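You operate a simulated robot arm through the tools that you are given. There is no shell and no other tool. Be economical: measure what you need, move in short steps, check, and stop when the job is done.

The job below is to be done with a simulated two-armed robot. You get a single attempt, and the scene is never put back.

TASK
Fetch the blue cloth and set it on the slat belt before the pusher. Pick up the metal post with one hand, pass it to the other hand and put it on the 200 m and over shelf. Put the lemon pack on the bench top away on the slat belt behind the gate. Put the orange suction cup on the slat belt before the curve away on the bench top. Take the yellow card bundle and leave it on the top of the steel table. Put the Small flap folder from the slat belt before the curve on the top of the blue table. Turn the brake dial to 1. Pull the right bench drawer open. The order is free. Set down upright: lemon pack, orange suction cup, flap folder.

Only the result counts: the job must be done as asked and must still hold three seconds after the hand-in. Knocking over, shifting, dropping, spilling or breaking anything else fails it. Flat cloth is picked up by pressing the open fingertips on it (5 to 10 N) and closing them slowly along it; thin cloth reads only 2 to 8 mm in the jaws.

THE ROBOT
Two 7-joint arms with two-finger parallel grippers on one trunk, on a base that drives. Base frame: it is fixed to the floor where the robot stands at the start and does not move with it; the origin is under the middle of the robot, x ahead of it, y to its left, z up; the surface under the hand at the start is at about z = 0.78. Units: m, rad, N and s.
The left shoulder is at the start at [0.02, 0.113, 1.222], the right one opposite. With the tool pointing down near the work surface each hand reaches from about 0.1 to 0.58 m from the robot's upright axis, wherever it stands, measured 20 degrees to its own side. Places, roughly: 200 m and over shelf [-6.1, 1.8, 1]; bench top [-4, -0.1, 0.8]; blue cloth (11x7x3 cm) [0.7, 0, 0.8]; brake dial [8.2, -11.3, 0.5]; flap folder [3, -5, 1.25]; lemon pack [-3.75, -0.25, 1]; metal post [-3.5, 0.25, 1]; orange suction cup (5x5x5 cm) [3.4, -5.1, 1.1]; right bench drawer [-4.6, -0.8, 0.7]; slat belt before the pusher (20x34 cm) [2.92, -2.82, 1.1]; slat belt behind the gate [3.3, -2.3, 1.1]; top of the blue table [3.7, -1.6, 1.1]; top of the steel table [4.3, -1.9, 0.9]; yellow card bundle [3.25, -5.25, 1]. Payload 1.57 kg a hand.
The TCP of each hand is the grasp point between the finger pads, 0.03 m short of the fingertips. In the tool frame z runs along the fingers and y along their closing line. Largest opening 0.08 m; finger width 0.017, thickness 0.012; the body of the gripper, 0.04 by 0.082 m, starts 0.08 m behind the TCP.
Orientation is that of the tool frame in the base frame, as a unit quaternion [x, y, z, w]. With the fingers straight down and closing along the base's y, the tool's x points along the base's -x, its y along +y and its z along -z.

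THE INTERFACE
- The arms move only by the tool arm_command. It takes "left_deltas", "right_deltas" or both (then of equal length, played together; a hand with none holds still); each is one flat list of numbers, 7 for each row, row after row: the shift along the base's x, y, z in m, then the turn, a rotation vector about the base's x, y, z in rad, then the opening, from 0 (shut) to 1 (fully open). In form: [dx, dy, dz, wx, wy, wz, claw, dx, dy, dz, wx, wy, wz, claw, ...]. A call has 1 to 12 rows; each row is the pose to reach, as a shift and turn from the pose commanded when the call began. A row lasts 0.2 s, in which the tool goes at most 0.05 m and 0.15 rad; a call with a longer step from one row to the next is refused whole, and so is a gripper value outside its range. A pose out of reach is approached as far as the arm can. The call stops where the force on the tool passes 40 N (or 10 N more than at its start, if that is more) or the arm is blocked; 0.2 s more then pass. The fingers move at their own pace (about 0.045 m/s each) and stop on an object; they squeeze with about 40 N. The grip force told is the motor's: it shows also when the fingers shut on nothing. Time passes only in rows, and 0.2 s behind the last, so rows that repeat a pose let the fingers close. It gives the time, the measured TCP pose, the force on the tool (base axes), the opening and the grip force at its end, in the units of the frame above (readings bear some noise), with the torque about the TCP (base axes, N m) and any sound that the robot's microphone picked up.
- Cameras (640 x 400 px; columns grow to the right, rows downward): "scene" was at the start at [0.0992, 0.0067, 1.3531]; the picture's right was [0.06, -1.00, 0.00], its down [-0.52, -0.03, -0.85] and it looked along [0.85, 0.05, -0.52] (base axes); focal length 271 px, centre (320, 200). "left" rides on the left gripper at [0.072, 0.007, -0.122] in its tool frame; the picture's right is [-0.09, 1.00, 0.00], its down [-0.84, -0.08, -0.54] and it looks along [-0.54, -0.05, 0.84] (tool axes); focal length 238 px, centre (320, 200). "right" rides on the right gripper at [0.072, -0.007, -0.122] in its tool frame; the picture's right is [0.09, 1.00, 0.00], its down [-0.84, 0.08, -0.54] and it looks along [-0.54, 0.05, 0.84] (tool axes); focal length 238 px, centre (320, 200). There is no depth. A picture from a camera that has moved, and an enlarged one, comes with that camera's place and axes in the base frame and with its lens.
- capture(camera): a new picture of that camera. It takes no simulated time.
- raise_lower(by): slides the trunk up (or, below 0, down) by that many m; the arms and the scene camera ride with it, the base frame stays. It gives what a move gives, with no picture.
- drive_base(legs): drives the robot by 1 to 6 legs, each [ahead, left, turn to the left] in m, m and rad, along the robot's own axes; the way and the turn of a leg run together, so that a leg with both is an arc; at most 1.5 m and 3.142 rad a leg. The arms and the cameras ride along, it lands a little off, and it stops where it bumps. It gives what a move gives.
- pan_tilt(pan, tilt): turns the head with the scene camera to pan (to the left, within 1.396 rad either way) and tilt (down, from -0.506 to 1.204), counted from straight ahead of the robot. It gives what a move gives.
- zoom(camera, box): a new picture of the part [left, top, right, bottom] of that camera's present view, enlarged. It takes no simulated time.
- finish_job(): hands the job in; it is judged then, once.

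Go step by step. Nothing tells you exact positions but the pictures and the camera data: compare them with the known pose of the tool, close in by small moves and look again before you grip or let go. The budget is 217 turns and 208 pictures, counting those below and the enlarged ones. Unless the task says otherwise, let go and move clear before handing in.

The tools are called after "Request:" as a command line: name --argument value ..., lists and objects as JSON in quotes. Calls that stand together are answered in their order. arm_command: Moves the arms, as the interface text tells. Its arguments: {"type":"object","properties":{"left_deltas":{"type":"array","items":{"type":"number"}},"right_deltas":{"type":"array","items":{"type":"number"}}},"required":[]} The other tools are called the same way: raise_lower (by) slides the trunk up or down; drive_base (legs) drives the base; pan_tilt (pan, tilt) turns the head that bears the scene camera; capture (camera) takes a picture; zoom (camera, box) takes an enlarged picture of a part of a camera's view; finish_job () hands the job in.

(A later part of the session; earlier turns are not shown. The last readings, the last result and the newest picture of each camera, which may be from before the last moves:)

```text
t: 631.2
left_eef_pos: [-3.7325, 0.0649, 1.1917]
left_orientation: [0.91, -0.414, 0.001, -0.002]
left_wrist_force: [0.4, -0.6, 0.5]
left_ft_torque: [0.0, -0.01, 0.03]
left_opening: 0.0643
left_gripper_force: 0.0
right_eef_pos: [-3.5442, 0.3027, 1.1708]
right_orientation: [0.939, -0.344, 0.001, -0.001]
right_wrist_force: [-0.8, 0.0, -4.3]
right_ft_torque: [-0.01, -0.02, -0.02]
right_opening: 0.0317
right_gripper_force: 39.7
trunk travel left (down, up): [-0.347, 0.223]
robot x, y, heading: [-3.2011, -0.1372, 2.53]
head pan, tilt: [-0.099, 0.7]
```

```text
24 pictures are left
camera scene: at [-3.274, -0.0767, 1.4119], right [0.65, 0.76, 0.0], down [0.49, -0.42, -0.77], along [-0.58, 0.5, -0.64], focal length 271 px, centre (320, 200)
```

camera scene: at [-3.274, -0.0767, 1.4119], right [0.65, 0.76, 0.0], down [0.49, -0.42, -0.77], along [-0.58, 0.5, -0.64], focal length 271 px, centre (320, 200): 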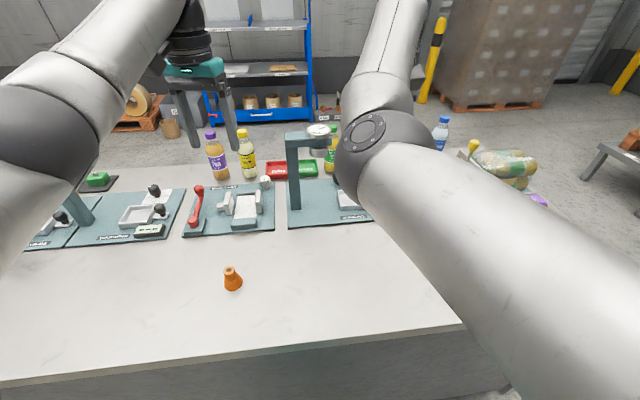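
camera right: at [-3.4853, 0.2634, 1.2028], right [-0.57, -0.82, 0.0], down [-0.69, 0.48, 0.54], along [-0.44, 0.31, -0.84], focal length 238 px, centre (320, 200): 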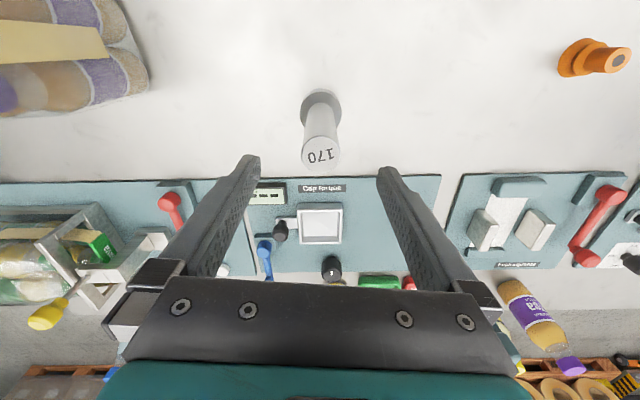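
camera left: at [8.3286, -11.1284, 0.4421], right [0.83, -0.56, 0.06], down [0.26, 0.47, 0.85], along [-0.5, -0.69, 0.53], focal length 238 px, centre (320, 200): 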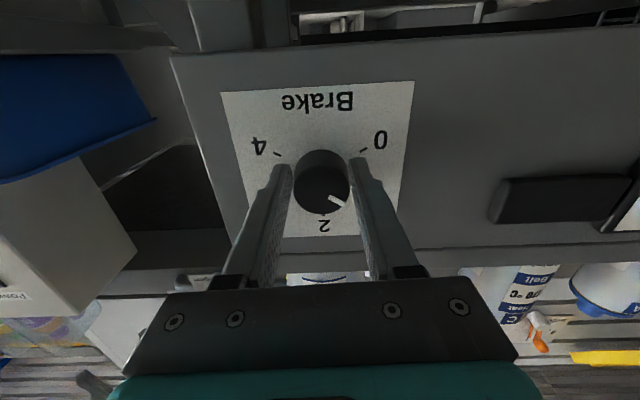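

Post in the right hand. I back off into free floor and pitch the left hand horizontal for the hand-over.

Request:
drive_base --legs '[[-0.55, 0.0, 0.0]]'

Request:
arm_command --left_deltas '[0.004, -0.003, -0.03, 0, 0, 0.08, 1, 0.008, -0.006, -0.06, 0, 0, 0.164, 1]'

Request:
arm_command --left_deltas '[0.003, -0.002, -0.03, 0.091, 0.11, 0, 1, 0.006, -0.004, -0.06, 0.182, 0.22, 0, 1, 0.009, -0.006, -0.09, 0.273, 0.33, 0, 1, 0.012, -0.008, -0.12, 0.364, 0.44, 0, 1, 0.015, -0.01, -0.15, 0.455, 0.55, 0, 1, 0.018, -0.012, -0.18, 0.545, 0.661, 0, 1, 0.021, -0.014, -0.21, 0.636, 0.771, 0, 1, 0.024, -0.016, -0.23, 0.727, 0.881, 0, 1, 0.027, -0.018, -0.25, 0.818, 0.991, 0, 1, 0.03, -0.02, -0.27, 0.909, 1.101, 0, 1, 0.033, -0.022, -0.29, 1.0, 1.211, 0, 1]'

Request:
pan_tilt --pan 0.0 --tilt 0.75

Request:
capture --camera "scene"

```text
t: 634.4
left_eef_pos: [-3.2844, -0.247, 1.1922]
left_orientation: [0.91, -0.415, 0.0, -0.002]
left_wrist_force: [0.6, 0.1, 0.2]
left_ft_torque: [0.03, 0.0, -0.01]
left_opening: 0.064
left_gripper_force: 0.1
right_eef_pos: [-3.0952, -0.0098, 1.1702]
right_orientation: [0.939, -0.345, 0.001, 0.0]
right_wrist_force: [0.3, 0.5, -3.9]
right_ft_torque: [-0.01, 0.0, -0.01]
right_opening: 0.0316
right_gripper_force: 39.3
trunk travel left (down, up): [-0.347, 0.223]
robot x, y, heading: [-2.7537, -0.4516, 2.527]
head pan, tilt: [-0.099, 0.7]
```

```text
t: 635.0
left_eef_pos: [-3.2771, -0.2511, 1.131]
left_orientation: [0.941, -0.338, 0.001, -0.001]
left_wrist_force: [0.3, 0.1, -1.2]
left_ft_torque: [-0.01, 0.01, -0.02]
left_opening: 0.0802
left_gripper_force: 0.1
right_eef_pos: [-3.0962, -0.0088, 1.17]
right_orientation: [0.939, -0.345, 0.002, 0.0]
right_wrist_force: [-0.2, 0.1, -5.0]
right_ft_torque: [-0.01, 0.0, -0.01]
right_opening: 0.0318
right_gripper_force: 39.9
trunk travel left (down, up): [-0.347, 0.223]
robot x, y, heading: [-2.7543, -0.4506, 2.532]
head pan, tilt: [-0.099, 0.7]
```

```text
t: 637.4
left_eef_pos: [-3.2454, -0.2738, 0.8409]
left_orientation: [-0.665, 0.241, 0.665, 0.239]
left_wrist_force: [0.3, -0.7, 0.2]
left_ft_torque: [0.0, 0.01, -0.02]
left_opening: 0.0798
left_gripper_force: 0.0
right_eef_pos: [-3.0964, -0.0095, 1.1688]
right_orientation: [0.938, -0.346, 0.003, 0.0]
right_wrist_force: [-0.5, -0.5, -3.9]
right_ft_torque: [-0.03, -0.02, 0.0]
right_opening: 0.0316
right_gripper_force: 39.6
trunk travel left (down, up): [-0.347, 0.223]
robot x, y, heading: [-2.7504, -0.452, 2.536]
head pan, tilt: [-0.099, 0.7]
```

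```text
t: 638.0
left_eef_pos: [-3.2446, -0.2728, 0.8415]
left_orientation: [0.665, -0.241, -0.665, -0.24]
left_wrist_force: [1.0, 0.9, -1.2]
left_ft_torque: [0.01, 0.01, -0.02]
left_opening: 0.0801
left_gripper_force: 0.0
right_eef_pos: [-3.0957, -0.0094, 1.1716]
right_orientation: [0.939, -0.345, 0.002, 0.0]
right_wrist_force: [-0.6, 0.2, -4.8]
right_ft_torque: [-0.04, 0.01, 0.0]
right_opening: 0.0318
right_gripper_force: 39.9
trunk travel left (down, up): [-0.347, 0.223]
robot x, y, heading: [-2.7522, -0.4494, 2.531]
head pan, tilt: [0.0, 0.75]
```

```text
23 pictures are left
camera scene: at [-2.8303, -0.3965, 1.4076], right [0.57, 0.82, 0.0], down [0.56, -0.39, -0.73], along [-0.6, 0.42, -0.68], focal length 271 px, centre (320, 200)
```

scene: 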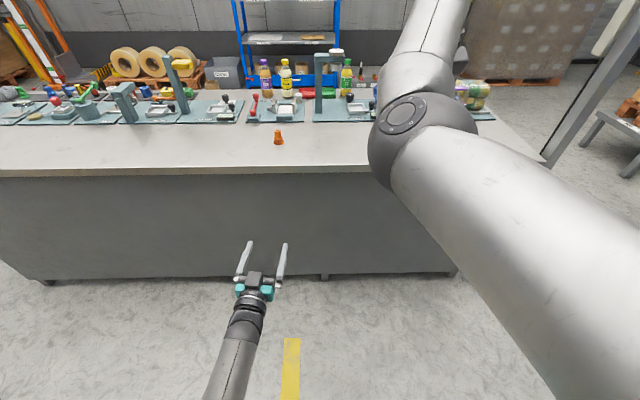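

Left hand is level. I bring it toward the centre and move the post above its open fingers.

Request:
arm_command --left_deltas '[0.023, 0.033, 0, 0, 0, 0, 1, 0.046, 0.065, 0, 0, 0, 0, 1, 0.069, 0.098, 0, 0, 0, 0, 1, 0.069, 0.098, 0, 0, 0, 0, 1, 0.069, 0.098, 0, 0, 0, 0, 1, 0.069, 0.098, 0, 0, 0, 0, 1, 0.069, 0.098, 0, 0, 0, 0, 1, 0.069, 0.098, 0, 0, 0, 0, 1]' --right_deltas '[0, 0, -0.04, 0, 0, 0, 0, 0, 0, -0.08, 0, 0, 0, 0, 0, 0, -0.11, 0, 0, 0, 0, -0.02, -0.04, -0.11, 0, 0, 0, 0, -0.04, -0.08, -0.11, 0, 0, 0, 0, -0.06, -0.12, -0.11, 0, 0, 0, 0, -0.075, -0.15, -0.11, 0, 0, 0, 0, -0.08, -0.165, -0.11, 0, 0, 0, 0]'

Request:
capture --camera "left"

```text
t: 638.9
left_eef_pos: [-3.2254, -0.2518, 0.818]
left_orientation: [-0.656, 0.284, 0.677, 0.173]
left_wrist_force: [-0.3, -0.5, 0.6]
left_ft_torque: [0.02, -0.03, -0.05]
left_opening: 0.0799
left_gripper_force: 0.0
right_eef_pos: [-3.0971, -0.0132, 1.0595]
right_orientation: [0.938, -0.346, 0.004, 0.0]
right_wrist_force: [0.4, -0.3, -3.7]
right_ft_torque: [0.01, 0.0, -0.02]
right_opening: 0.0316
right_gripper_force: 40.2
trunk travel left (down, up): [-0.347, 0.223]
robot x, y, heading: [-2.7529, -0.4506, 2.525]
head pan, tilt: [0.0, 0.75]
stopped in row 4 (left hand): the arm was blocked; the commanded pose is now the measured one
```

```text
22 pictures are left
camera left: at [-3.1391, -0.342, 0.7498], right [-0.6, -0.76, 0.25], down [0.54, -0.16, 0.83], along [-0.59, 0.63, 0.51], focal length 238 px, centre (320, 200)
```

left: 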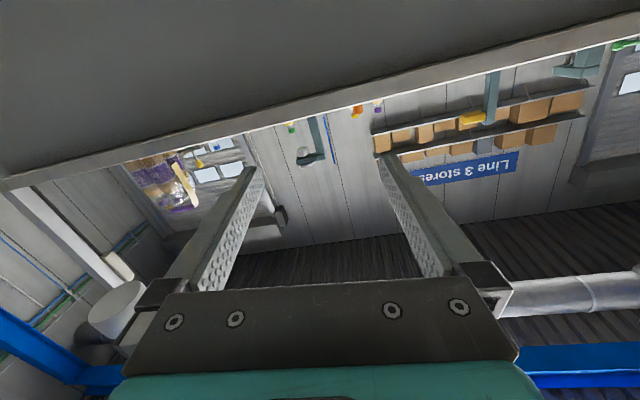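

The left arm blocks against its limit there; I restore its level pose and instead bring the right hand with the post across to it.

Request:
arm_command --left_deltas '[-0.01, -0.01, 0.012, 0.068, -0.04, -0.016, 1, -0.0192, -0.021, 0.0235, 0.135, -0.08, -0.032, 1, -0.0192, -0.021, 0.0235, 0.135, -0.08, -0.032, 1]'

Request:
arm_command --right_deltas '[-0.021, -0.037, 0, 0, 0, 0, 0, -0.042, -0.074, 0, 0, 0, 0, 0, -0.063, -0.111, 0, 0, 0, 0, 0, -0.084, -0.148, 0, 0, 0, 0, 0, -0.105, -0.185, 0, 0, 0, 0, 0, -0.126, -0.222, 0, 0, 0, 0, 0, -0.1475, -0.2596, 0, 0, 0, 0, 0]'

Request:
capture --camera "left"

```text
t: 639.7
left_eef_pos: [-3.2443, -0.2712, 0.8422]
left_orientation: [0.666, -0.241, -0.664, -0.24]
left_wrist_force: [-0.2, 0.1, -0.1]
left_ft_torque: [-0.02, 0.01, -0.02]
left_opening: 0.0803
left_gripper_force: 0.0
right_eef_pos: [-3.0979, -0.0133, 1.0594]
right_orientation: [0.938, -0.347, 0.003, 0.0]
right_wrist_force: [0.3, -1.0, -4.9]
right_ft_torque: [-0.01, 0.0, -0.03]
right_opening: 0.0316
right_gripper_force: 39.8
trunk travel left (down, up): [-0.347, 0.223]
robot x, y, heading: [-2.7515, -0.4536, 2.532]
head pan, tilt: [0.0, 0.75]
```

```text
t: 641.3
left_eef_pos: [-3.2447, -0.2717, 0.8405]
left_orientation: [0.665, -0.24, -0.665, -0.24]
left_wrist_force: [-0.3, 0.2, 0.2]
left_ft_torque: [0.03, 0.0, 0.01]
left_opening: 0.0801
left_gripper_force: 0.0
right_eef_pos: [-3.2265, -0.2644, 1.0605]
right_orientation: [0.937, -0.349, 0.003, 0.0]
right_wrist_force: [0.4, -0.6, -4.3]
right_ft_torque: [0.02, 0.01, -0.03]
right_opening: 0.0316
right_gripper_force: 39.6
right hand out of reach, approached as far as the arm can: row 7
trunk travel left (down, up): [-0.347, 0.223]
robot x, y, heading: [-2.7531, -0.4511, 2.53]
head pan, tilt: [0.0, 0.75]
```

```text
21 pictures are left
camera left: at [-3.1555, -0.356, 0.7688], right [-0.64, -0.77, 0.09], down [0.47, -0.29, 0.84], along [-0.61, 0.58, 0.54], focal length 238 px, centre (320, 200)
```

left: 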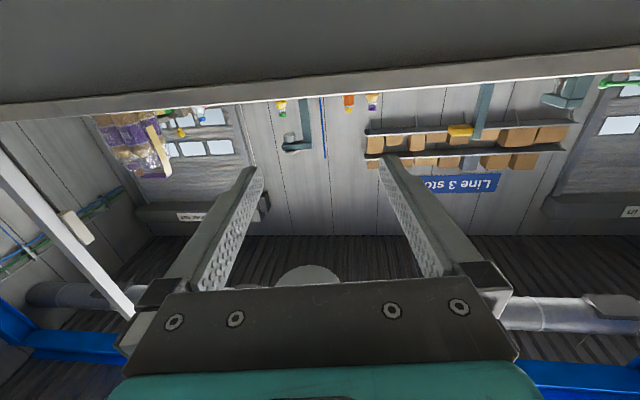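

The flange is ~1.7 cm off-centre for a straight lowering. I pull the left hand back 9 cm, lower the post in front of it, then advance the fingers around the shaft.

Request:
arm_command --left_deltas '[0.03, -0.017, 0, 0, 0, 0, 1, 0.06, -0.034, 0, 0, 0, 0, 1, 0.087, -0.051, 0, 0, 0, 0, 1]'

Request:
arm_command --right_deltas '[0, 0, -0.04, 0, 0, 0, 0, 0, 0, -0.08, 0, 0, 0, 0, 0, 0, -0.12, 0, 0, 0, 0, 0, 0, -0.1435, 0, 0, 0, 0]'

Request:
capture --camera "left"

```text
t: 642.1
left_eef_pos: [-3.1572, -0.3232, 0.8405]
left_orientation: [-0.665, 0.239, 0.666, 0.239]
left_wrist_force: [0.0, 0.5, 0.4]
left_ft_torque: [-0.01, 0.0, -0.02]
left_opening: 0.08
left_gripper_force: 0.0
right_eef_pos: [-3.2249, -0.2645, 1.0613]
right_orientation: [0.938, -0.347, 0.002, -0.001]
right_wrist_force: [-1.0, -0.8, -4.8]
right_ft_torque: [0.02, -0.02, 0.01]
right_opening: 0.0318
right_gripper_force: 40.1
trunk travel left (down, up): [-0.347, 0.223]
robot x, y, heading: [-2.7571, -0.4504, 2.53]
head pan, tilt: [0.0, 0.75]
```

```text
t: 643.1
left_eef_pos: [-3.1582, -0.3225, 0.8406]
left_orientation: [0.665, -0.24, -0.665, -0.24]
left_wrist_force: [0.3, 0.0, -0.1]
left_ft_torque: [-0.01, -0.03, -0.04]
left_opening: 0.08
left_gripper_force: 0.1
right_eef_pos: [-3.2086, -0.2598, 0.9374]
right_orientation: [0.938, -0.347, 0.002, 0.0]
right_wrist_force: [-0.7, 0.9, -3.9]
right_ft_torque: [0.0, -0.01, 0.03]
right_opening: 0.0316
right_gripper_force: 40.4
right hand out of reach, approached as far as the arm can: row 2, 3, 4
trunk travel left (down, up): [-0.347, 0.223]
robot x, y, heading: [-2.7528, -0.4511, 2.529]
head pan, tilt: [0.0, 0.75]
```

```text
20 pictures are left
camera left: at [-3.0683, -0.4067, 0.7683], right [-0.64, -0.77, 0.09], down [0.47, -0.29, 0.84], along [-0.61, 0.58, 0.54], focal length 238 px, centre (320, 200)
```

left: 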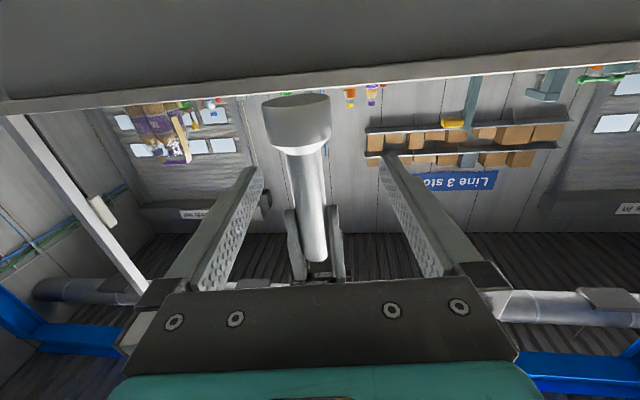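

Clear view: the shaft is just ahead of the left fingers. I raise the left hand 3 cm (above the flange), advance, and close.

Request:
arm_command --left_deltas '[0, 0, 0.03, 0, 0, 0, 1, -0.02, 0.02, 0.03, 0, 0, 0, 1, -0.04, 0.04, 0.03, 0, 0, 0, 1, -0.0557, 0.0568, 0.03, 0, 0, 0, 1]'

Request:
capture --camera "left"

```text
t: 644.1
left_eef_pos: [-3.2138, -0.2645, 0.8699]
left_orientation: [0.666, -0.24, -0.665, -0.239]
left_wrist_force: [-0.5, -0.3, 0.2]
left_ft_torque: [-0.02, 0.02, 0.01]
left_opening: 0.0798
left_gripper_force: 0.1
right_eef_pos: [-3.2092, -0.2581, 0.9376]
right_orientation: [0.938, -0.346, 0.003, -0.001]
right_wrist_force: [0.4, -0.2, -3.8]
right_ft_torque: [0.0, -0.05, -0.02]
right_opening: 0.0318
right_gripper_force: 40.1
trunk travel left (down, up): [-0.347, 0.223]
robot x, y, heading: [-2.7498, -0.4523, 2.525]
head pan, tilt: [0.0, 0.75]
```

```text
19 pictures are left
camera left: at [-3.1247, -0.3497, 0.7982], right [-0.64, -0.77, 0.09], down [0.47, -0.29, 0.84], along [-0.62, 0.58, 0.54], focal length 238 px, centre (320, 200)
```

left: 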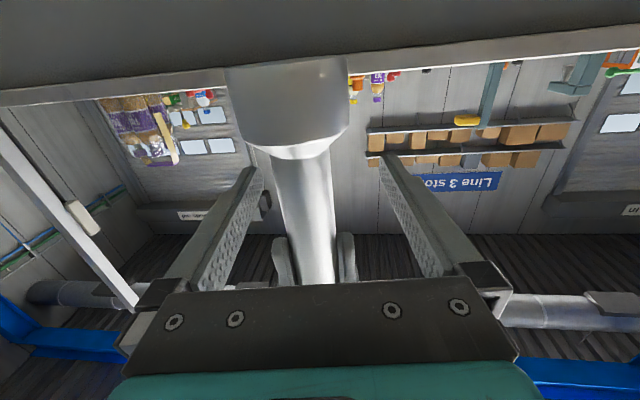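

The shaft is between the left fingers, below the right hand's grip. I close the left hand.

Request:
arm_command --left_deltas '[0, 0, 0, 0, 0, 0, 0.7, 0, 0, 0, 0, 0, 0, 0.4, 0, 0, 0, 0, 0, 0, 0.1, 0, 0, 0, 0, 0, 0, 0, 0, 0, 0, 0, 0, 0, 0, 0, 0, 0, 0, 0, 0, 0]'

```text
t: 645.5
left_eef_pos: [-3.2108, -0.2638, 0.8722]
left_orientation: [-0.664, 0.243, 0.665, 0.242]
left_wrist_force: [17.3, 14.2, 1.8]
left_ft_torque: [0.11, 0.74, -0.12]
left_opening: 0.0318
left_gripper_force: 36.5
right_eef_pos: [-3.2104, -0.2623, 0.9376]
right_orientation: [0.938, -0.345, 0.0, 0.004]
right_wrist_force: [-18.8, -14.6, -6.2]
right_ft_torque: [-1.1, 0.48, 0.1]
right_opening: 0.0316
right_gripper_force: 39.6
trunk travel left (down, up): [-0.347, 0.223]
robot x, y, heading: [-2.7521, -0.4492, 2.53]
head pan, tilt: [0.0, 0.75]
```

Both hands hold the post. I open the right hand and lift it clear.

Request:
arm_command --right_deltas '[0, 0, 0, 0, 0, 0, 0.5, 0, 0, 0, 0, 0, 0, 0.9, 0, 0, 0, 0, 0, 0, 1, 0, 0, 0.03, 0, 0, 0, 1, 0, 0, 0.06, 0, 0, 0, 1, 0, 0, 0.1, 0, 0, 0, 1, 0.01, 0.02, 0.14, 0, 0, 0, 1, 0.02, 0.06, 0.14, 0, 0, 0, 1, 0.04, 0.1, 0.14, 0, 0, 0, 1, 0.06, 0.14, 0.14, 0, 0, 0, 1]'

Request:
capture --camera "scene"

```text
t: 647.7
left_eef_pos: [-3.2142, -0.2656, 0.8711]
left_orientation: [0.665, -0.241, -0.665, -0.24]
left_wrist_force: [0.2, 0.0, 0.7]
left_ft_torque: [0.01, -0.02, 0.04]
left_opening: 0.0315
left_gripper_force: 40.0
right_eef_pos: [-3.148, -0.1193, 1.0783]
right_orientation: [0.938, -0.347, 0.003, -0.001]
right_wrist_force: [-0.4, -0.8, -0.6]
right_ft_torque: [-0.03, 0.01, -0.02]
right_opening: 0.0799
right_gripper_force: 0.1
trunk travel left (down, up): [-0.347, 0.223]
robot x, y, heading: [-2.7556, -0.4505, 2.526]
head pan, tilt: [0.0, 0.75]
```

```text
18 pictures are left
camera scene: at [-2.83, -0.3962, 1.4076], right [0.57, 0.82, 0.0], down [0.56, -0.39, -0.73], along [-0.6, 0.42, -0.68], focal length 271 px, centre (320, 200)
```

scene: 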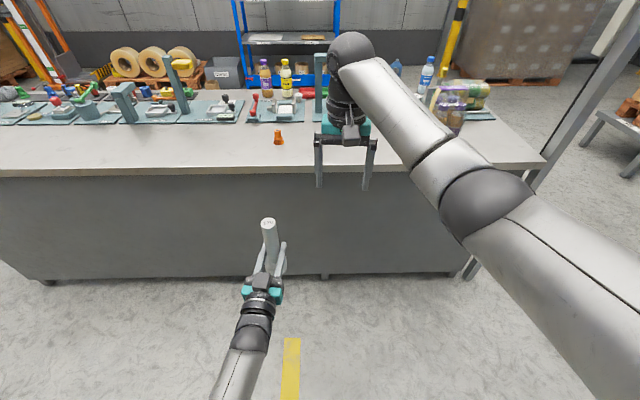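

Hand-over done: the left hand holds the post. I raise the trunk and drive around the bench's right end to the shelf.

Request:
raise_lower --by 0.2

Request:
drive_base --legs '[[-0.04, -1.07, 0.0], [0.96, -0.67, 0.0], [1.32, 0.38, 0.0], [0.7, 0.98, 0.0]]'

Request:
pan_tilt --pan 0.0 --tilt 0.45

Request:
capture --camera "scene"

```text
t: 649.9
left_eef_pos: [-3.2147, -0.2636, 1.0705]
left_orientation: [0.666, -0.241, -0.664, -0.239]
left_wrist_force: [-0.1, 0.2, -3.4]
left_ft_torque: [-0.07, -0.01, 0.01]
left_opening: 0.0317
left_gripper_force: 40.0
right_eef_pos: [-3.1499, -0.1191, 1.2777]
right_orientation: [0.938, -0.347, 0.002, -0.001]
right_wrist_force: [0.1, 0.2, -0.7]
right_ft_torque: [0.0, -0.04, 0.03]
right_opening: 0.0802
right_gripper_force: 0.1
trunk travel left (down, up): [-0.547, 0.023]
robot x, y, heading: [-2.7538, -0.4547, 2.532]
head pan, tilt: [0.0, 0.75]
```

```text
t: 673.0
left_eef_pos: [-5.3629, 1.7799, 1.0703]
left_orientation: [0.664, -0.246, -0.663, -0.245]
left_wrist_force: [0.3, 0.3, -4.3]
left_ft_torque: [-0.02, 0.0, 0.03]
left_opening: 0.0315
left_gripper_force: 39.8
right_eef_pos: [-5.2967, 1.9238, 1.278]
right_orientation: [0.935, -0.354, 0.003, 0.0]
right_wrist_force: [-0.8, 0.3, -0.5]
right_ft_torque: [-0.02, 0.03, 0.02]
right_opening: 0.0799
right_gripper_force: 0.0
trunk travel left (down, up): [-0.547, 0.023]
robot x, y, heading: [-4.9061, 1.5867, 2.515]
head pan, tilt: [0.0, 0.75]
```

```text
t: 673.8
left_eef_pos: [-5.3626, 1.7792, 1.0712]
left_orientation: [0.664, -0.245, -0.663, -0.244]
left_wrist_force: [0.1, 0.3, -4.5]
left_ft_torque: [0.0, -0.04, 0.0]
left_opening: 0.0313
left_gripper_force: 39.5
right_eef_pos: [-5.2967, 1.9244, 1.279]
right_orientation: [0.935, -0.354, 0.003, -0.001]
right_wrist_force: [0.3, -0.5, 0.3]
right_ft_torque: [-0.01, 0.03, 0.01]
right_opening: 0.0803
right_gripper_force: 0.0
trunk travel left (down, up): [-0.547, 0.023]
robot x, y, heading: [-4.9053, 1.5888, 2.516]
head pan, tilt: [0.0, 0.45]
```

```text
17 pictures are left
camera scene: at [-4.9892, 1.6485, 1.634], right [0.59, 0.81, 0.0], down [0.35, -0.26, -0.9], along [-0.73, 0.53, -0.44], focal length 271 px, centre (320, 200)
```

scene: 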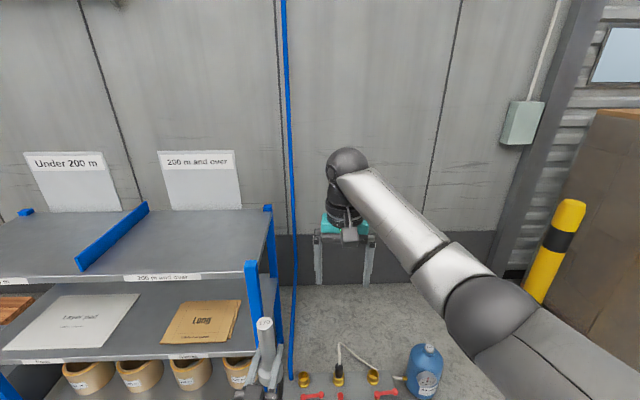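

The top-right section of the blue rack is "200 m and over", board at z≈1.0, centre about (−6.0, 1.70). I lift the post 5 cm and approach.

Request:
arm_command --left_deltas '[0, 0, 0.025, 0, 0, 0, 0, 0, 0, 0.05, 0, 0, 0, 0]'

Request:
drive_base --legs '[[0.0, 0.44, 0.0], [0.42, 0.0, 0.0]]'

Request:
pan_tilt --pan 0.15 --tilt 0.75

Request:
capture --camera "scene"

```text
t: 674.4
left_eef_pos: [-5.3631, 1.7803, 1.1212]
left_orientation: [0.664, -0.245, -0.663, -0.244]
left_wrist_force: [-0.3, 0.1, -4.1]
left_ft_torque: [0.02, -0.02, 0.01]
left_opening: 0.0318
left_gripper_force: 39.9
right_eef_pos: [-5.2958, 1.9238, 1.2773]
right_orientation: [0.935, -0.354, 0.003, -0.001]
right_wrist_force: [-0.3, -0.4, 1.0]
right_ft_torque: [-0.02, 0.0, -0.01]
right_opening: 0.0801
right_gripper_force: 0.0
trunk travel left (down, up): [-0.547, 0.023]
robot x, y, heading: [-4.9069, 1.5897, 2.522]
head pan, tilt: [0.0, 0.45]
```

```text
t: 679.3
left_eef_pos: [-5.9616, 1.6698, 1.1214]
left_orientation: [0.664, -0.245, -0.663, -0.244]
left_wrist_force: [-0.4, 0.7, -4.3]
left_ft_torque: [0.0, -0.01, 0.0]
left_opening: 0.0314
left_gripper_force: 40.3
right_eef_pos: [-5.8952, 1.814, 1.2794]
right_orientation: [0.936, -0.353, 0.003, 0.0]
right_wrist_force: [0.1, 1.5, -0.7]
right_ft_torque: [0.0, -0.03, 0.01]
right_opening: 0.08
right_gripper_force: 0.0
trunk travel left (down, up): [-0.547, 0.023]
robot x, y, heading: [-5.5016, 1.4799, 2.517]
head pan, tilt: [0.0, 0.45]
```

```text
t: 680.1
left_eef_pos: [-5.9618, 1.6688, 1.12]
left_orientation: [0.664, -0.245, -0.663, -0.244]
left_wrist_force: [-0.1, 0.6, -4.2]
left_ft_torque: [0.0, -0.04, 0.02]
left_opening: 0.0319
left_gripper_force: 40.1
right_eef_pos: [-5.8942, 1.8138, 1.279]
right_orientation: [0.935, -0.354, 0.003, -0.001]
right_wrist_force: [0.2, 0.4, -0.5]
right_ft_torque: [0.01, -0.03, -0.01]
right_opening: 0.0801
right_gripper_force: 0.1
trunk travel left (down, up): [-0.547, 0.023]
robot x, y, heading: [-5.5059, 1.4758, 2.516]
head pan, tilt: [0.15, 0.75]
```

```text
16 pictures are left
camera scene: at [-5.5862, 1.5224, 1.6077], right [0.46, 0.89, 0.0], down [0.61, -0.31, -0.73], along [-0.65, 0.33, -0.68], focal length 271 px, centre (320, 200)
```

scene: 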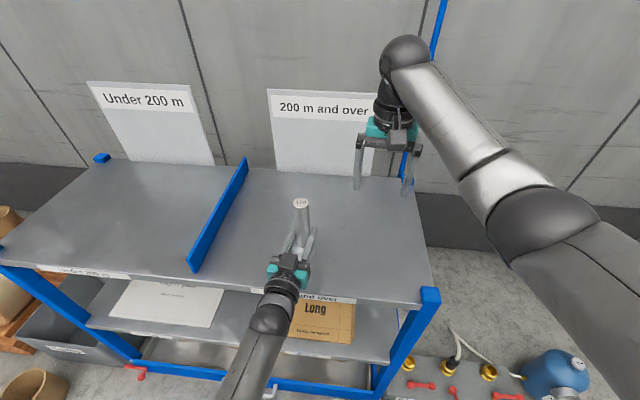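

The post is over the right section. I lower until contact.

Request:
arm_command --left_deltas '[0, 0, -0.015, 0, 0, 0, 0, 0, 0, -0.03, 0, 0, 0, 0, 0, 0, -0.038, 0, 0, 0, 0, 0, 0, -0.045, 0, 0, 0, 0]'

Request:
capture --camera "left"

```text
t: 681.1
left_eef_pos: [-5.9621, 1.6695, 1.077]
left_orientation: [0.664, -0.245, -0.663, -0.244]
left_wrist_force: [-0.3, -0.7, -2.9]
left_ft_torque: [-0.01, -0.02, 0.04]
left_opening: 0.0317
left_gripper_force: 40.3
right_eef_pos: [-5.8939, 1.814, 1.2782]
right_orientation: [0.936, -0.353, 0.004, 0.0]
right_wrist_force: [-0.2, 0.0, -1.1]
right_ft_torque: [-0.01, -0.01, 0.01]
right_opening: 0.0801
right_gripper_force: 0.0
trunk travel left (down, up): [-0.547, 0.023]
robot x, y, heading: [-5.5035, 1.4777, 2.517]
head pan, tilt: [0.15, 0.75]
```

```text
15 pictures are left
camera left: at [-5.873, 1.5843, 1.0037], right [-0.65, -0.76, 0.09], down [0.46, -0.29, 0.84], along [-0.61, 0.58, 0.54], focal length 238 px, centre (320, 200)
```

left: 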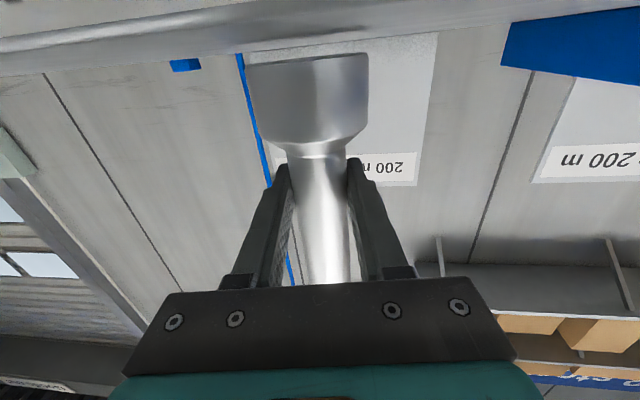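

Request:
arm_command --left_deltas '[0, 0, -0.004, 0, 0, 0, 0, 0, 0, -0.008, 0, 0, 0, 0]'

```text
t: 681.7
left_eef_pos: [-5.9616, 1.6703, 1.0681]
left_orientation: [0.664, -0.244, -0.663, -0.244]
left_wrist_force: [0.4, 0.2, -4.6]
left_ft_torque: [-0.01, -0.01, 0.01]
left_opening: 0.0315
left_gripper_force: 40.3
right_eef_pos: [-5.8949, 1.8145, 1.2772]
right_orientation: [0.935, -0.354, 0.003, -0.001]
right_wrist_force: [-0.1, -0.4, -0.1]
right_ft_torque: [-0.01, 0.01, 0.0]
right_opening: 0.08
right_gripper_force: 0.1
trunk travel left (down, up): [-0.547, 0.023]
robot x, y, heading: [-5.5044, 1.4821, 2.519]
head pan, tilt: [0.15, 0.75]
```

Request:
arm_command --left_deltas '[0, 0, -0.004, 0, 0, 0, 0, 0, 0, -0.009, 0, 0, 0, 0]'

Request:
capture --camera "left"

```text
t: 682.3
left_eef_pos: [-5.9619, 1.67, 1.0668]
left_orientation: [-0.657, 0.243, 0.67, 0.247]
left_wrist_force: [3.9, -4.3, 28.1]
left_ft_torque: [-0.45, -0.76, -0.01]
left_opening: 0.032
left_gripper_force: 40.2
right_eef_pos: [-5.8928, 1.8141, 1.2784]
right_orientation: [0.936, -0.353, 0.002, -0.001]
right_wrist_force: [0.1, -0.5, -0.7]
right_ft_torque: [-0.02, 0.01, -0.01]
right_opening: 0.0802
right_gripper_force: 0.1
trunk travel left (down, up): [-0.547, 0.023]
robot x, y, heading: [-5.506, 1.4782, 2.518]
head pan, tilt: [0.15, 0.75]
```

```text
14 pictures are left
camera left: at [-5.8752, 1.5861, 0.9921], right [-0.64, -0.76, 0.09], down [0.48, -0.3, 0.83], along [-0.6, 0.58, 0.56], focal length 238 px, centre (320, 200)
```

left: 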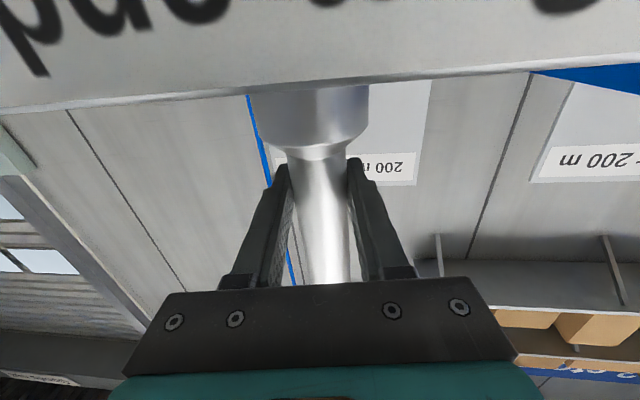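

The post presses the shelf (28 N). I relieve, open, and back straight out.

Request:
arm_command --left_deltas '[0, 0, 0.006, 0, 0, 0, 0, 0, 0, 0.006, 0, 0, 0, 0.3, 0, 0, 0.006, 0, 0, 0, 0.5, 0, 0, 0.006, 0, 0, 0, 0.8, 0, 0, 0.006, 0, 0, 0, 1, 0, 0, 0.006, 0, 0, 0, 1]'

Request:
drive_base --legs '[[-0.35, -0.03, 0.0]]'

Request:
capture --camera "scene"

```text
t: 683.7
left_eef_pos: [-5.9618, 1.6693, 1.0649]
left_orientation: [0.664, -0.246, -0.663, -0.245]
left_wrist_force: [-0.4, -0.4, -0.3]
left_ft_torque: [-0.02, -0.03, 0.05]
left_opening: 0.0799
left_gripper_force: 0.0
right_eef_pos: [-5.8951, 1.8133, 1.2793]
right_orientation: [0.935, -0.354, 0.004, -0.001]
right_wrist_force: [-0.2, 0.2, -0.1]
right_ft_torque: [0.01, 0.0, 0.01]
right_opening: 0.08
right_gripper_force: 0.0
trunk travel left (down, up): [-0.547, 0.023]
robot x, y, heading: [-5.5056, 1.4779, 2.519]
head pan, tilt: [0.15, 0.75]
```

```text
t: 686.0
left_eef_pos: [-5.6586, 1.4886, 1.0657]
left_orientation: [0.664, -0.244, -0.664, -0.243]
left_wrist_force: [-0.6, -0.2, -0.3]
left_ft_torque: [0.01, 0.01, -0.03]
left_opening: 0.08
left_gripper_force: 0.0
right_eef_pos: [-5.5905, 1.632, 1.2779]
right_orientation: [0.935, -0.354, 0.003, -0.001]
right_wrist_force: [0.3, -0.6, 0.4]
right_ft_torque: [0.02, -0.01, -0.02]
right_opening: 0.08
right_gripper_force: 0.0
trunk travel left (down, up): [-0.547, 0.023]
robot x, y, heading: [-5.1989, 1.2953, 2.518]
head pan, tilt: [0.15, 0.75]
```

```text
13 pictures are left
camera scene: at [-5.2832, 1.3406, 1.6077], right [0.46, 0.89, 0.0], down [0.61, -0.31, -0.73], along [-0.65, 0.33, -0.68], focal length 271 px, centre (320, 200)
```

scene: 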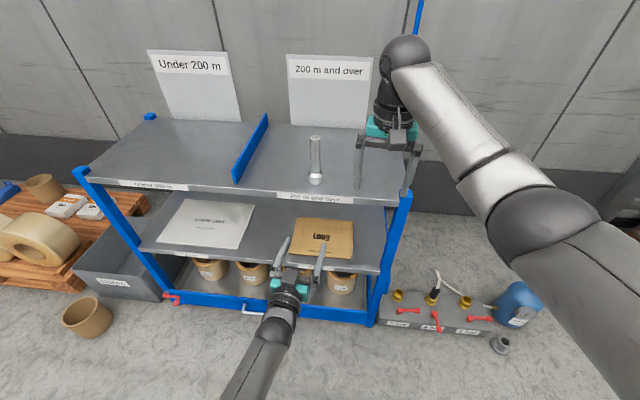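

The post stands on the 200 m and over shelf. Last: the right drawer on the bench's operator side. I turn around and drive in front of it.

Request:
drive_base --legs '[[0, 0, -1.57], [0, 0, -1.55], [0.6, -1.25, 0]]'

Request:
raise_lower --by -0.3

Request:
pan_tilt --pan 0.0 --tilt 0.6

Request:
capture --camera "scene"

```text
t: 700.5
left_eef_pos: [-4.9593, -0.2634, 1.0646]
left_orientation: [0.24, 0.666, -0.239, 0.665]
left_wrist_force: [0.5, -0.3, -0.2]
left_ft_torque: [0.02, 0.02, 0.01]
left_opening: 0.0799
left_gripper_force: 0.1
right_eef_pos: [-5.0241, -0.4092, 1.278]
right_orientation: [0.348, 0.938, -0.001, -0.004]
right_wrist_force: [-0.1, -0.3, -0.4]
right_ft_torque: [-0.01, 0.0, 0.02]
right_opening: 0.0799
right_gripper_force: 0.0
trunk travel left (down, up): [-0.547, 0.023]
robot x, y, heading: [-5.4215, -0.0779, -0.608]
head pan, tilt: [0.15, 0.75]
```

```text
t: 703.5
left_eef_pos: [-4.96, -0.2633, 0.765]
left_orientation: [0.24, 0.665, -0.239, 0.665]
left_wrist_force: [-0.6, 0.1, 0.7]
left_ft_torque: [0.0, 0.01, -0.01]
left_opening: 0.08
left_gripper_force: 0.1
right_eef_pos: [-5.024, -0.4085, 0.9767]
right_orientation: [0.347, 0.938, -0.002, -0.003]
right_wrist_force: [-0.3, 0.3, 0.9]
right_ft_torque: [0.01, -0.01, 0.02]
right_opening: 0.0798
right_gripper_force: 0.1
trunk travel left (down, up): [-0.247, 0.323]
robot x, y, heading: [-5.4189, -0.0771, -0.612]
head pan, tilt: [0.15, 0.75]
```

```text
t: 704.2
left_eef_pos: [-4.9585, -0.2637, 0.7662]
left_orientation: [0.242, 0.666, -0.239, 0.664]
left_wrist_force: [-0.1, 1.2, -0.2]
left_ft_torque: [-0.01, 0.01, 0.01]
left_opening: 0.0799
left_gripper_force: 0.1
right_eef_pos: [-5.0243, -0.409, 0.9781]
right_orientation: [0.347, 0.938, -0.001, -0.003]
right_wrist_force: [0.5, 0.3, -0.2]
right_ft_torque: [-0.01, -0.04, -0.02]
right_opening: 0.0801
right_gripper_force: 0.0
trunk travel left (down, up): [-0.247, 0.323]
robot x, y, heading: [-5.4188, -0.0776, -0.61]
head pan, tilt: [0.0, 0.6]
```

```text
12 pictures are left
camera scene: at [-5.3396, -0.1328, 1.3205], right [-0.57, -0.82, 0.0], down [-0.46, 0.32, -0.82], along [0.68, -0.47, -0.57], focal length 271 px, centre (320, 200)
```

scene: 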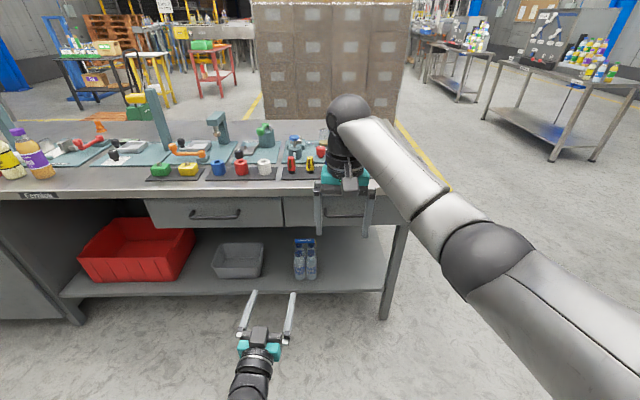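

The right drawer has a bow handle at about (−4.80, −0.606, 0.77). The left hand already points horizontally at the right height; I roll it a quarter turn so the fingers close vertically on the bar.

Request:
arm_command --left_deltas '[0, 0, 0, 0.115, -0.096, 0, 1, 0, 0, 0, 0.23, -0.192, 0, 1, 0, 0, 0, 0.345, -0.288, 0, 1, 0, 0, 0, 0.46, -0.384, 0, 1, 0, 0, 0, 0.575, -0.48, 0, 1, 0, 0, 0, 0.69, -0.576, 0, 1, 0, 0, 0, 0.805, -0.672, 0, 1, 0, 0, 0, 0.92, -0.768, 0, 1, 0, 0, 0, 1.035, -0.864, 0, 1, 0, 0, 0, 1.15, -0.96, 0, 1, 0, 0, 0, 1.206, -1.005, 0, 1]'

Request:
arm_command --left_deltas '[0, 0, 0, 0, 0, 0.088, 1, 0, 0, 0, 0, 0, 0.088, 1]'

Request:
drive_base --legs '[[0.0, -0.19, 0.0], [0.15, 0.0, 0.0]]'

Request:
capture --camera "left"

```text
t: 706.6
left_eef_pos: [-4.9555, -0.2461, 0.7569]
left_orientation: [0.65, 0.289, 0.311, 0.63]
left_wrist_force: [-0.3, -0.1, 0.5]
left_ft_torque: [0.03, 0.0, 0.02]
left_opening: 0.0802
left_gripper_force: 0.1
right_eef_pos: [-5.0246, -0.4074, 0.978]
right_orientation: [0.347, 0.938, -0.001, -0.003]
right_wrist_force: [0.9, 0.2, -0.4]
right_ft_torque: [0.0, 0.02, 0.01]
right_opening: 0.0801
right_gripper_force: 0.1
trunk travel left (down, up): [-0.247, 0.323]
robot x, y, heading: [-5.4174, -0.0765, -0.608]
head pan, tilt: [0.0, 0.6]
```

```text
t: 707.4
left_eef_pos: [-4.9349, -0.2133, 0.7526]
left_orientation: [0.65, 0.292, 0.364, 0.6]
left_wrist_force: [0.1, 0.7, -0.6]
left_ft_torque: [-0.03, 0.03, 0.03]
left_opening: 0.08
left_gripper_force: 0.1
right_eef_pos: [-5.0244, -0.4085, 0.9776]
right_orientation: [0.347, 0.938, -0.001, -0.003]
right_wrist_force: [0.1, 0.3, 0.0]
right_ft_torque: [0.05, 0.02, -0.04]
right_opening: 0.0802
right_gripper_force: 0.1
trunk travel left (down, up): [-0.247, 0.323]
robot x, y, heading: [-5.4186, -0.0781, -0.61]
head pan, tilt: [0.0, 0.6]
stopped in row 2 (left hand): the arm was blocked; the commanded pose is now the measured one
```

```text
t: 709.9
left_eef_pos: [-4.9206, -0.4563, 0.7509]
left_orientation: [0.65, 0.291, 0.364, 0.6]
left_wrist_force: [-0.5, 0.2, -0.6]
left_ft_torque: [-0.03, 0.06, 0.01]
left_opening: 0.08
left_gripper_force: 0.1
right_eef_pos: [-5.0097, -0.6504, 0.9775]
right_orientation: [0.347, 0.938, -0.001, -0.003]
right_wrist_force: [-0.3, -0.8, -0.3]
right_ft_torque: [0.02, 0.04, -0.02]
right_opening: 0.08
right_gripper_force: 0.0
trunk travel left (down, up): [-0.247, 0.323]
robot x, y, heading: [-5.406, -0.3198, -0.611]
head pan, tilt: [0.0, 0.6]
```

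```text
11 pictures are left
camera left: at [-4.9806, -0.3303, 0.7684], right [-0.11, -0.19, 0.98], down [-0.91, -0.37, -0.17], along [0.39, -0.91, -0.13], focal length 238 px, centre (320, 200)
```

left: 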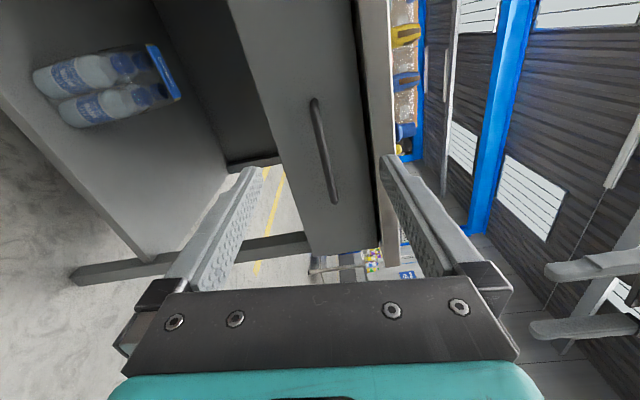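

The handle bar lies across the opening, ~0.185 m ahead and 4.5 cm to the right. I approach.

Request:
drive_base --legs '[[0.0, -0.045, 0.0], [0.13, 0.0, 0.0]]'

Request:
capture --camera "left"

```text
t: 711.7
left_eef_pos: [-4.8395, -0.5667, 0.7502]
left_orientation: [0.651, 0.291, 0.364, 0.599]
left_wrist_force: [-0.1, 0.3, 0.0]
left_ft_torque: [-0.01, 0.02, 0.0]
left_opening: 0.0801
left_gripper_force: 0.0
right_eef_pos: [-4.929, -0.7619, 0.9784]
right_orientation: [0.346, 0.938, 0.0, -0.004]
right_wrist_force: [0.3, 0.4, -0.2]
right_ft_torque: [-0.01, -0.01, -0.03]
right_opening: 0.0799
right_gripper_force: 0.0
trunk travel left (down, up): [-0.247, 0.323]
robot x, y, heading: [-5.3246, -0.4346, -0.613]
head pan, tilt: [0.0, 0.6]
```

```text
10 pictures are left
camera left: at [-4.9003, -0.4409, 0.7683], right [-0.11, -0.19, 0.98], down [-0.91, -0.37, -0.17], along [0.39, -0.91, -0.13], focal length 238 px, centre (320, 200)
```

left: 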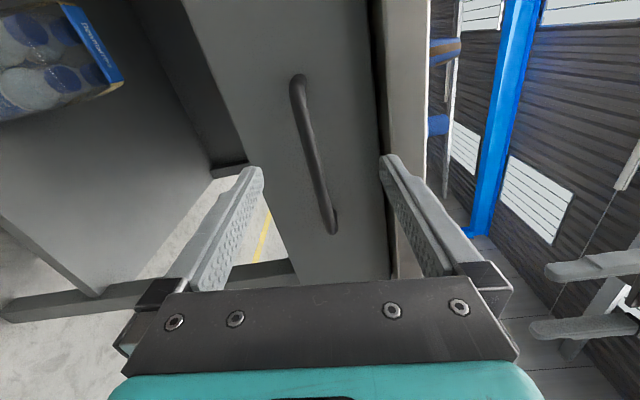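

Bar centred. I narrow the opening to clear the bench lip, advance 5 cm and close.

Request:
arm_command --left_deltas '[0, 0, -0.002, 0, 0, 0, 0.7, 0, 0, -0.002, 0, 0, 0, 0.5, 0, 0, -0.002, 0, 0, 0, 0.5]'

Request:
drive_base --legs '[[0.05, 0.0, 0.0]]'

Request:
capture --camera "left"

```text
t: 712.5
left_eef_pos: [-4.8398, -0.5667, 0.7498]
left_orientation: [0.65, 0.291, 0.365, 0.599]
left_wrist_force: [0.3, -0.1, -0.4]
left_ft_torque: [-0.03, -0.02, 0.01]
left_opening: 0.0399
left_gripper_force: 0.0
right_eef_pos: [-4.93, -0.7599, 0.9782]
right_orientation: [0.346, 0.938, -0.001, -0.003]
right_wrist_force: [-0.3, -0.3, -0.5]
right_ft_torque: [-0.04, -0.03, -0.02]
right_opening: 0.0802
right_gripper_force: 0.2
trunk travel left (down, up): [-0.247, 0.323]
robot x, y, heading: [-5.3243, -0.431, -0.608]
head pan, tilt: [0.0, 0.6]
```

```text
t: 713.4
left_eef_pos: [-4.7991, -0.5943, 0.7489]
left_orientation: [0.65, 0.291, 0.364, 0.6]
left_wrist_force: [-0.8, 0.4, 0.1]
left_ft_torque: [0.03, 0.01, -0.03]
left_opening: 0.0399
left_gripper_force: 0.1
right_eef_pos: [-4.8879, -0.7901, 0.9769]
right_orientation: [0.346, 0.938, -0.001, -0.003]
right_wrist_force: [-0.5, -0.7, 0.0]
right_ft_torque: [0.03, 0.0, -0.01]
right_opening: 0.08
right_gripper_force: 0.1
trunk travel left (down, up): [-0.247, 0.323]
robot x, y, heading: [-5.2814, -0.4595, -0.612]
head pan, tilt: [0.0, 0.6]
```

```text
9 pictures are left
camera left: at [-4.8593, -0.4694, 0.7665], right [-0.11, -0.19, 0.98], down [-0.91, -0.37, -0.17], along [0.39, -0.91, -0.13], focal length 238 px, centre (320, 200)
```

left: 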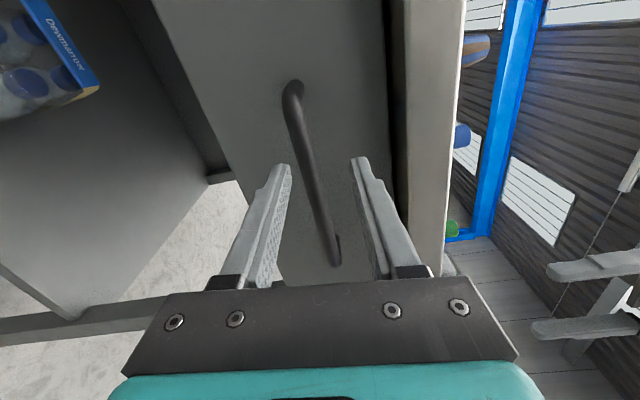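

Request:
drive_base --legs '[[0.011, 0.0, 0.0]]'

Request:
arm_command --left_deltas '[0, 0, 0, 0, 0, 0, 0.3, 0, 0, 0, 0, 0, 0, 0, 0, 0, 0, 0, 0, 0, 0, 0, 0, 0, 0, 0, 0, 0]'

Request:
capture --camera "left"

```text
t: 714.2
left_eef_pos: [-4.7893, -0.6021, 0.7501]
left_orientation: [0.65, 0.291, 0.365, 0.6]
left_wrist_force: [0.0, 0.4, 0.0]
left_ft_torque: [-0.01, -0.01, -0.02]
left_opening: 0.04
left_gripper_force: 0.1
right_eef_pos: [-4.8784, -0.795, 0.9777]
right_orientation: [0.346, 0.938, -0.001, -0.004]
right_wrist_force: [0.2, 0.9, 0.1]
right_ft_torque: [0.04, 0.01, 0.0]
right_opening: 0.0797
right_gripper_force: 0.1
trunk travel left (down, up): [-0.247, 0.323]
robot x, y, heading: [-5.276, -0.4618, -0.61]
head pan, tilt: [0.0, 0.6]
```

```text
t: 715.2
left_eef_pos: [-4.7914, -0.5989, 0.7411]
left_orientation: [0.657, 0.295, 0.36, 0.593]
left_wrist_force: [2.2, 1.7, -27.5]
left_ft_torque: [0.06, 0.91, -0.22]
left_opening: 0.0157
left_gripper_force: 32.0
right_eef_pos: [-4.878, -0.7964, 0.9761]
right_orientation: [0.346, 0.938, -0.001, -0.005]
right_wrist_force: [-0.4, 0.4, -0.2]
right_ft_torque: [0.03, 0.0, -0.02]
right_opening: 0.0801
right_gripper_force: 0.1
trunk travel left (down, up): [-0.247, 0.323]
robot x, y, heading: [-5.2717, -0.4637, -0.61]
head pan, tilt: [0.0, 0.6]
```

```text
8 pictures are left
camera left: at [-4.8516, -0.4739, 0.7608], right [-0.09, -0.2, 0.98], down [-0.92, -0.37, -0.16], along [0.39, -0.91, -0.15], focal length 238 px, centre (320, 200)
```

left: 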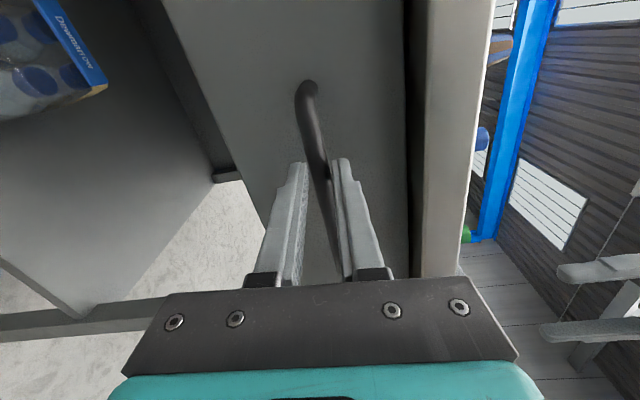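

The bar is gripped. I pull by backing the base 25 cm.

Request:
drive_base --legs '[[-0.25, 0.0, 0.0]]'

Request:
capture --camera "scene"

```text
t: 717.0
left_eef_pos: [-4.9995, -0.4589, 0.7418]
left_orientation: [0.659, 0.293, 0.358, 0.594]
left_wrist_force: [-10.6, -16.1, -28.9]
left_ft_torque: [-0.03, 1.11, -0.87]
left_opening: 0.0157
left_gripper_force: 31.7
right_eef_pos: [-5.085, -0.6541, 0.9778]
right_orientation: [0.347, 0.938, -0.001, -0.004]
right_wrist_force: [0.2, -1.1, -0.3]
right_ft_torque: [-0.05, -0.01, 0.01]
right_opening: 0.08
right_gripper_force: 0.1
trunk travel left (down, up): [-0.247, 0.323]
robot x, y, heading: [-5.4791, -0.3199, -0.616]
head pan, tilt: [0.0, 0.6]
```

```text
7 pictures are left
camera scene: at [-5.3998, -0.3789, 1.3203], right [-0.57, -0.82, 0.0], down [-0.46, 0.33, -0.82], along [0.67, -0.47, -0.57], focal length 271 px, centre (320, 200)
```

scene: 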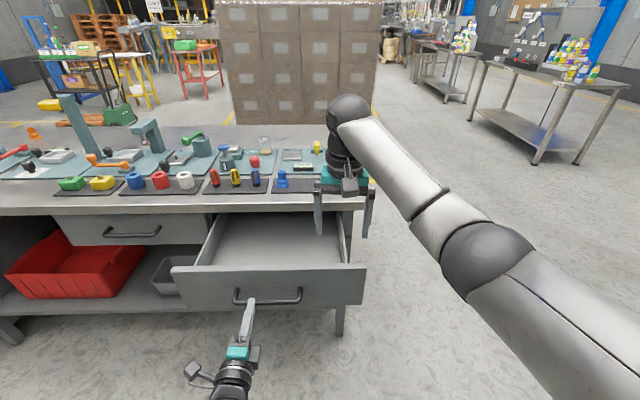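

The drawer is out ~25 cm. I pull a little more, then release and back away.

Request:
drive_base --legs '[[-0.05, 0.0, 0.0]]'

Request:
arm_command --left_deltas '[0, 0, 0, 0, 0, 0, 0.4, 0, 0, 0, 0, 0, 0, 0.6, 0, 0, 0, 0, 0, 0, 0.6]'

Request:
drive_base --legs '[[-0.25, 0.0, 0.0]]'

Request:
capture --camera "scene"

Request:
zoom --camera "scene" --box '[0, 90, 180, 200]'

```text
t: 717.9
left_eef_pos: [-5.0431, -0.4317, 0.7416]
left_orientation: [0.659, 0.293, 0.357, 0.593]
left_wrist_force: [-8.1, -8.2, -4.7]
left_ft_torque: [-0.45, 0.49, -0.47]
left_opening: 0.016
left_gripper_force: 31.9
right_eef_pos: [-5.1281, -0.6261, 0.9782]
right_orientation: [0.348, 0.938, -0.001, -0.003]
right_wrist_force: [0.0, -0.1, 0.0]
right_ft_torque: [0.02, -0.04, -0.03]
right_opening: 0.0799
right_gripper_force: 0.1
trunk travel left (down, up): [-0.247, 0.323]
robot x, y, heading: [-5.5192, -0.2945, -0.609]
head pan, tilt: [0.0, 0.6]
```

```text
t: 718.7
left_eef_pos: [-5.0421, -0.4306, 0.7403]
left_orientation: [0.66, 0.293, 0.358, 0.593]
left_wrist_force: [-0.2, -0.1, -0.2]
left_ft_torque: [-0.01, 0.02, 0.0]
left_opening: 0.0479
left_gripper_force: 0.0
right_eef_pos: [-5.1264, -0.6247, 0.9779]
right_orientation: [0.348, 0.937, -0.001, -0.003]
right_wrist_force: [-0.1, 0.0, -0.3]
right_ft_torque: [0.0, 0.03, -0.02]
right_opening: 0.0802
right_gripper_force: 0.0
trunk travel left (down, up): [-0.247, 0.323]
robot x, y, heading: [-5.522, -0.2921, -0.611]
head pan, tilt: [0.0, 0.6]
```

```text
t: 720.6
left_eef_pos: [-5.2461, -0.2886, 0.7401]
left_orientation: [0.659, 0.292, 0.358, 0.594]
left_wrist_force: [-0.2, -0.2, -0.2]
left_ft_torque: [-0.02, 0.03, -0.05]
left_opening: 0.0478
left_gripper_force: 0.0
right_eef_pos: [-5.3298, -0.4814, 0.9787]
right_orientation: [0.347, 0.938, 0.0, -0.004]
right_wrist_force: [0.9, 0.6, 0.0]
right_ft_torque: [0.02, -0.02, -0.02]
right_opening: 0.08
right_gripper_force: 0.0
trunk travel left (down, up): [-0.247, 0.323]
robot x, y, heading: [-5.7258, -0.1476, -0.616]
head pan, tilt: [0.0, 0.6]
```

```text
6 pictures are left
camera scene: at [-5.6451, -0.2054, 1.3206], right [-0.57, -0.82, 0.0], down [-0.46, 0.32, -0.83], along [0.68, -0.47, -0.56], focal length 271 px, centre (320, 200)
```

scene: 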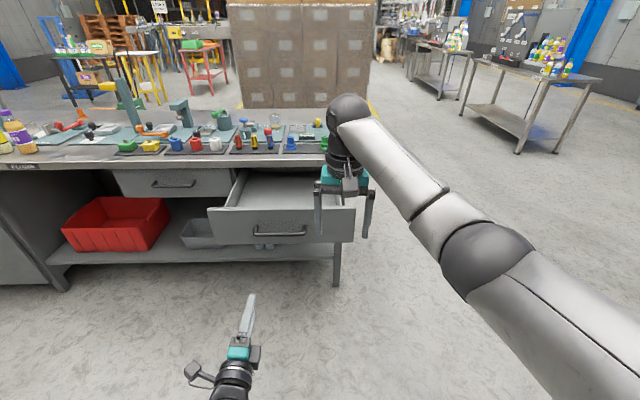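

```text
3.56 times, centred on (90, 145) of scene
camera zoom: at [-5.6451, -0.2054, 1.3206], right [-0.57, -0.82, 0.0], down [-0.46, 0.32, -0.83], along [0.68, -0.47, -0.56], focal length 965 px, centre (1138, 396)
```

zoom: 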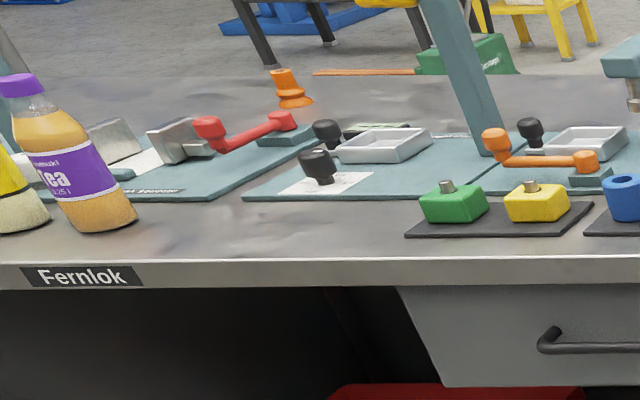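

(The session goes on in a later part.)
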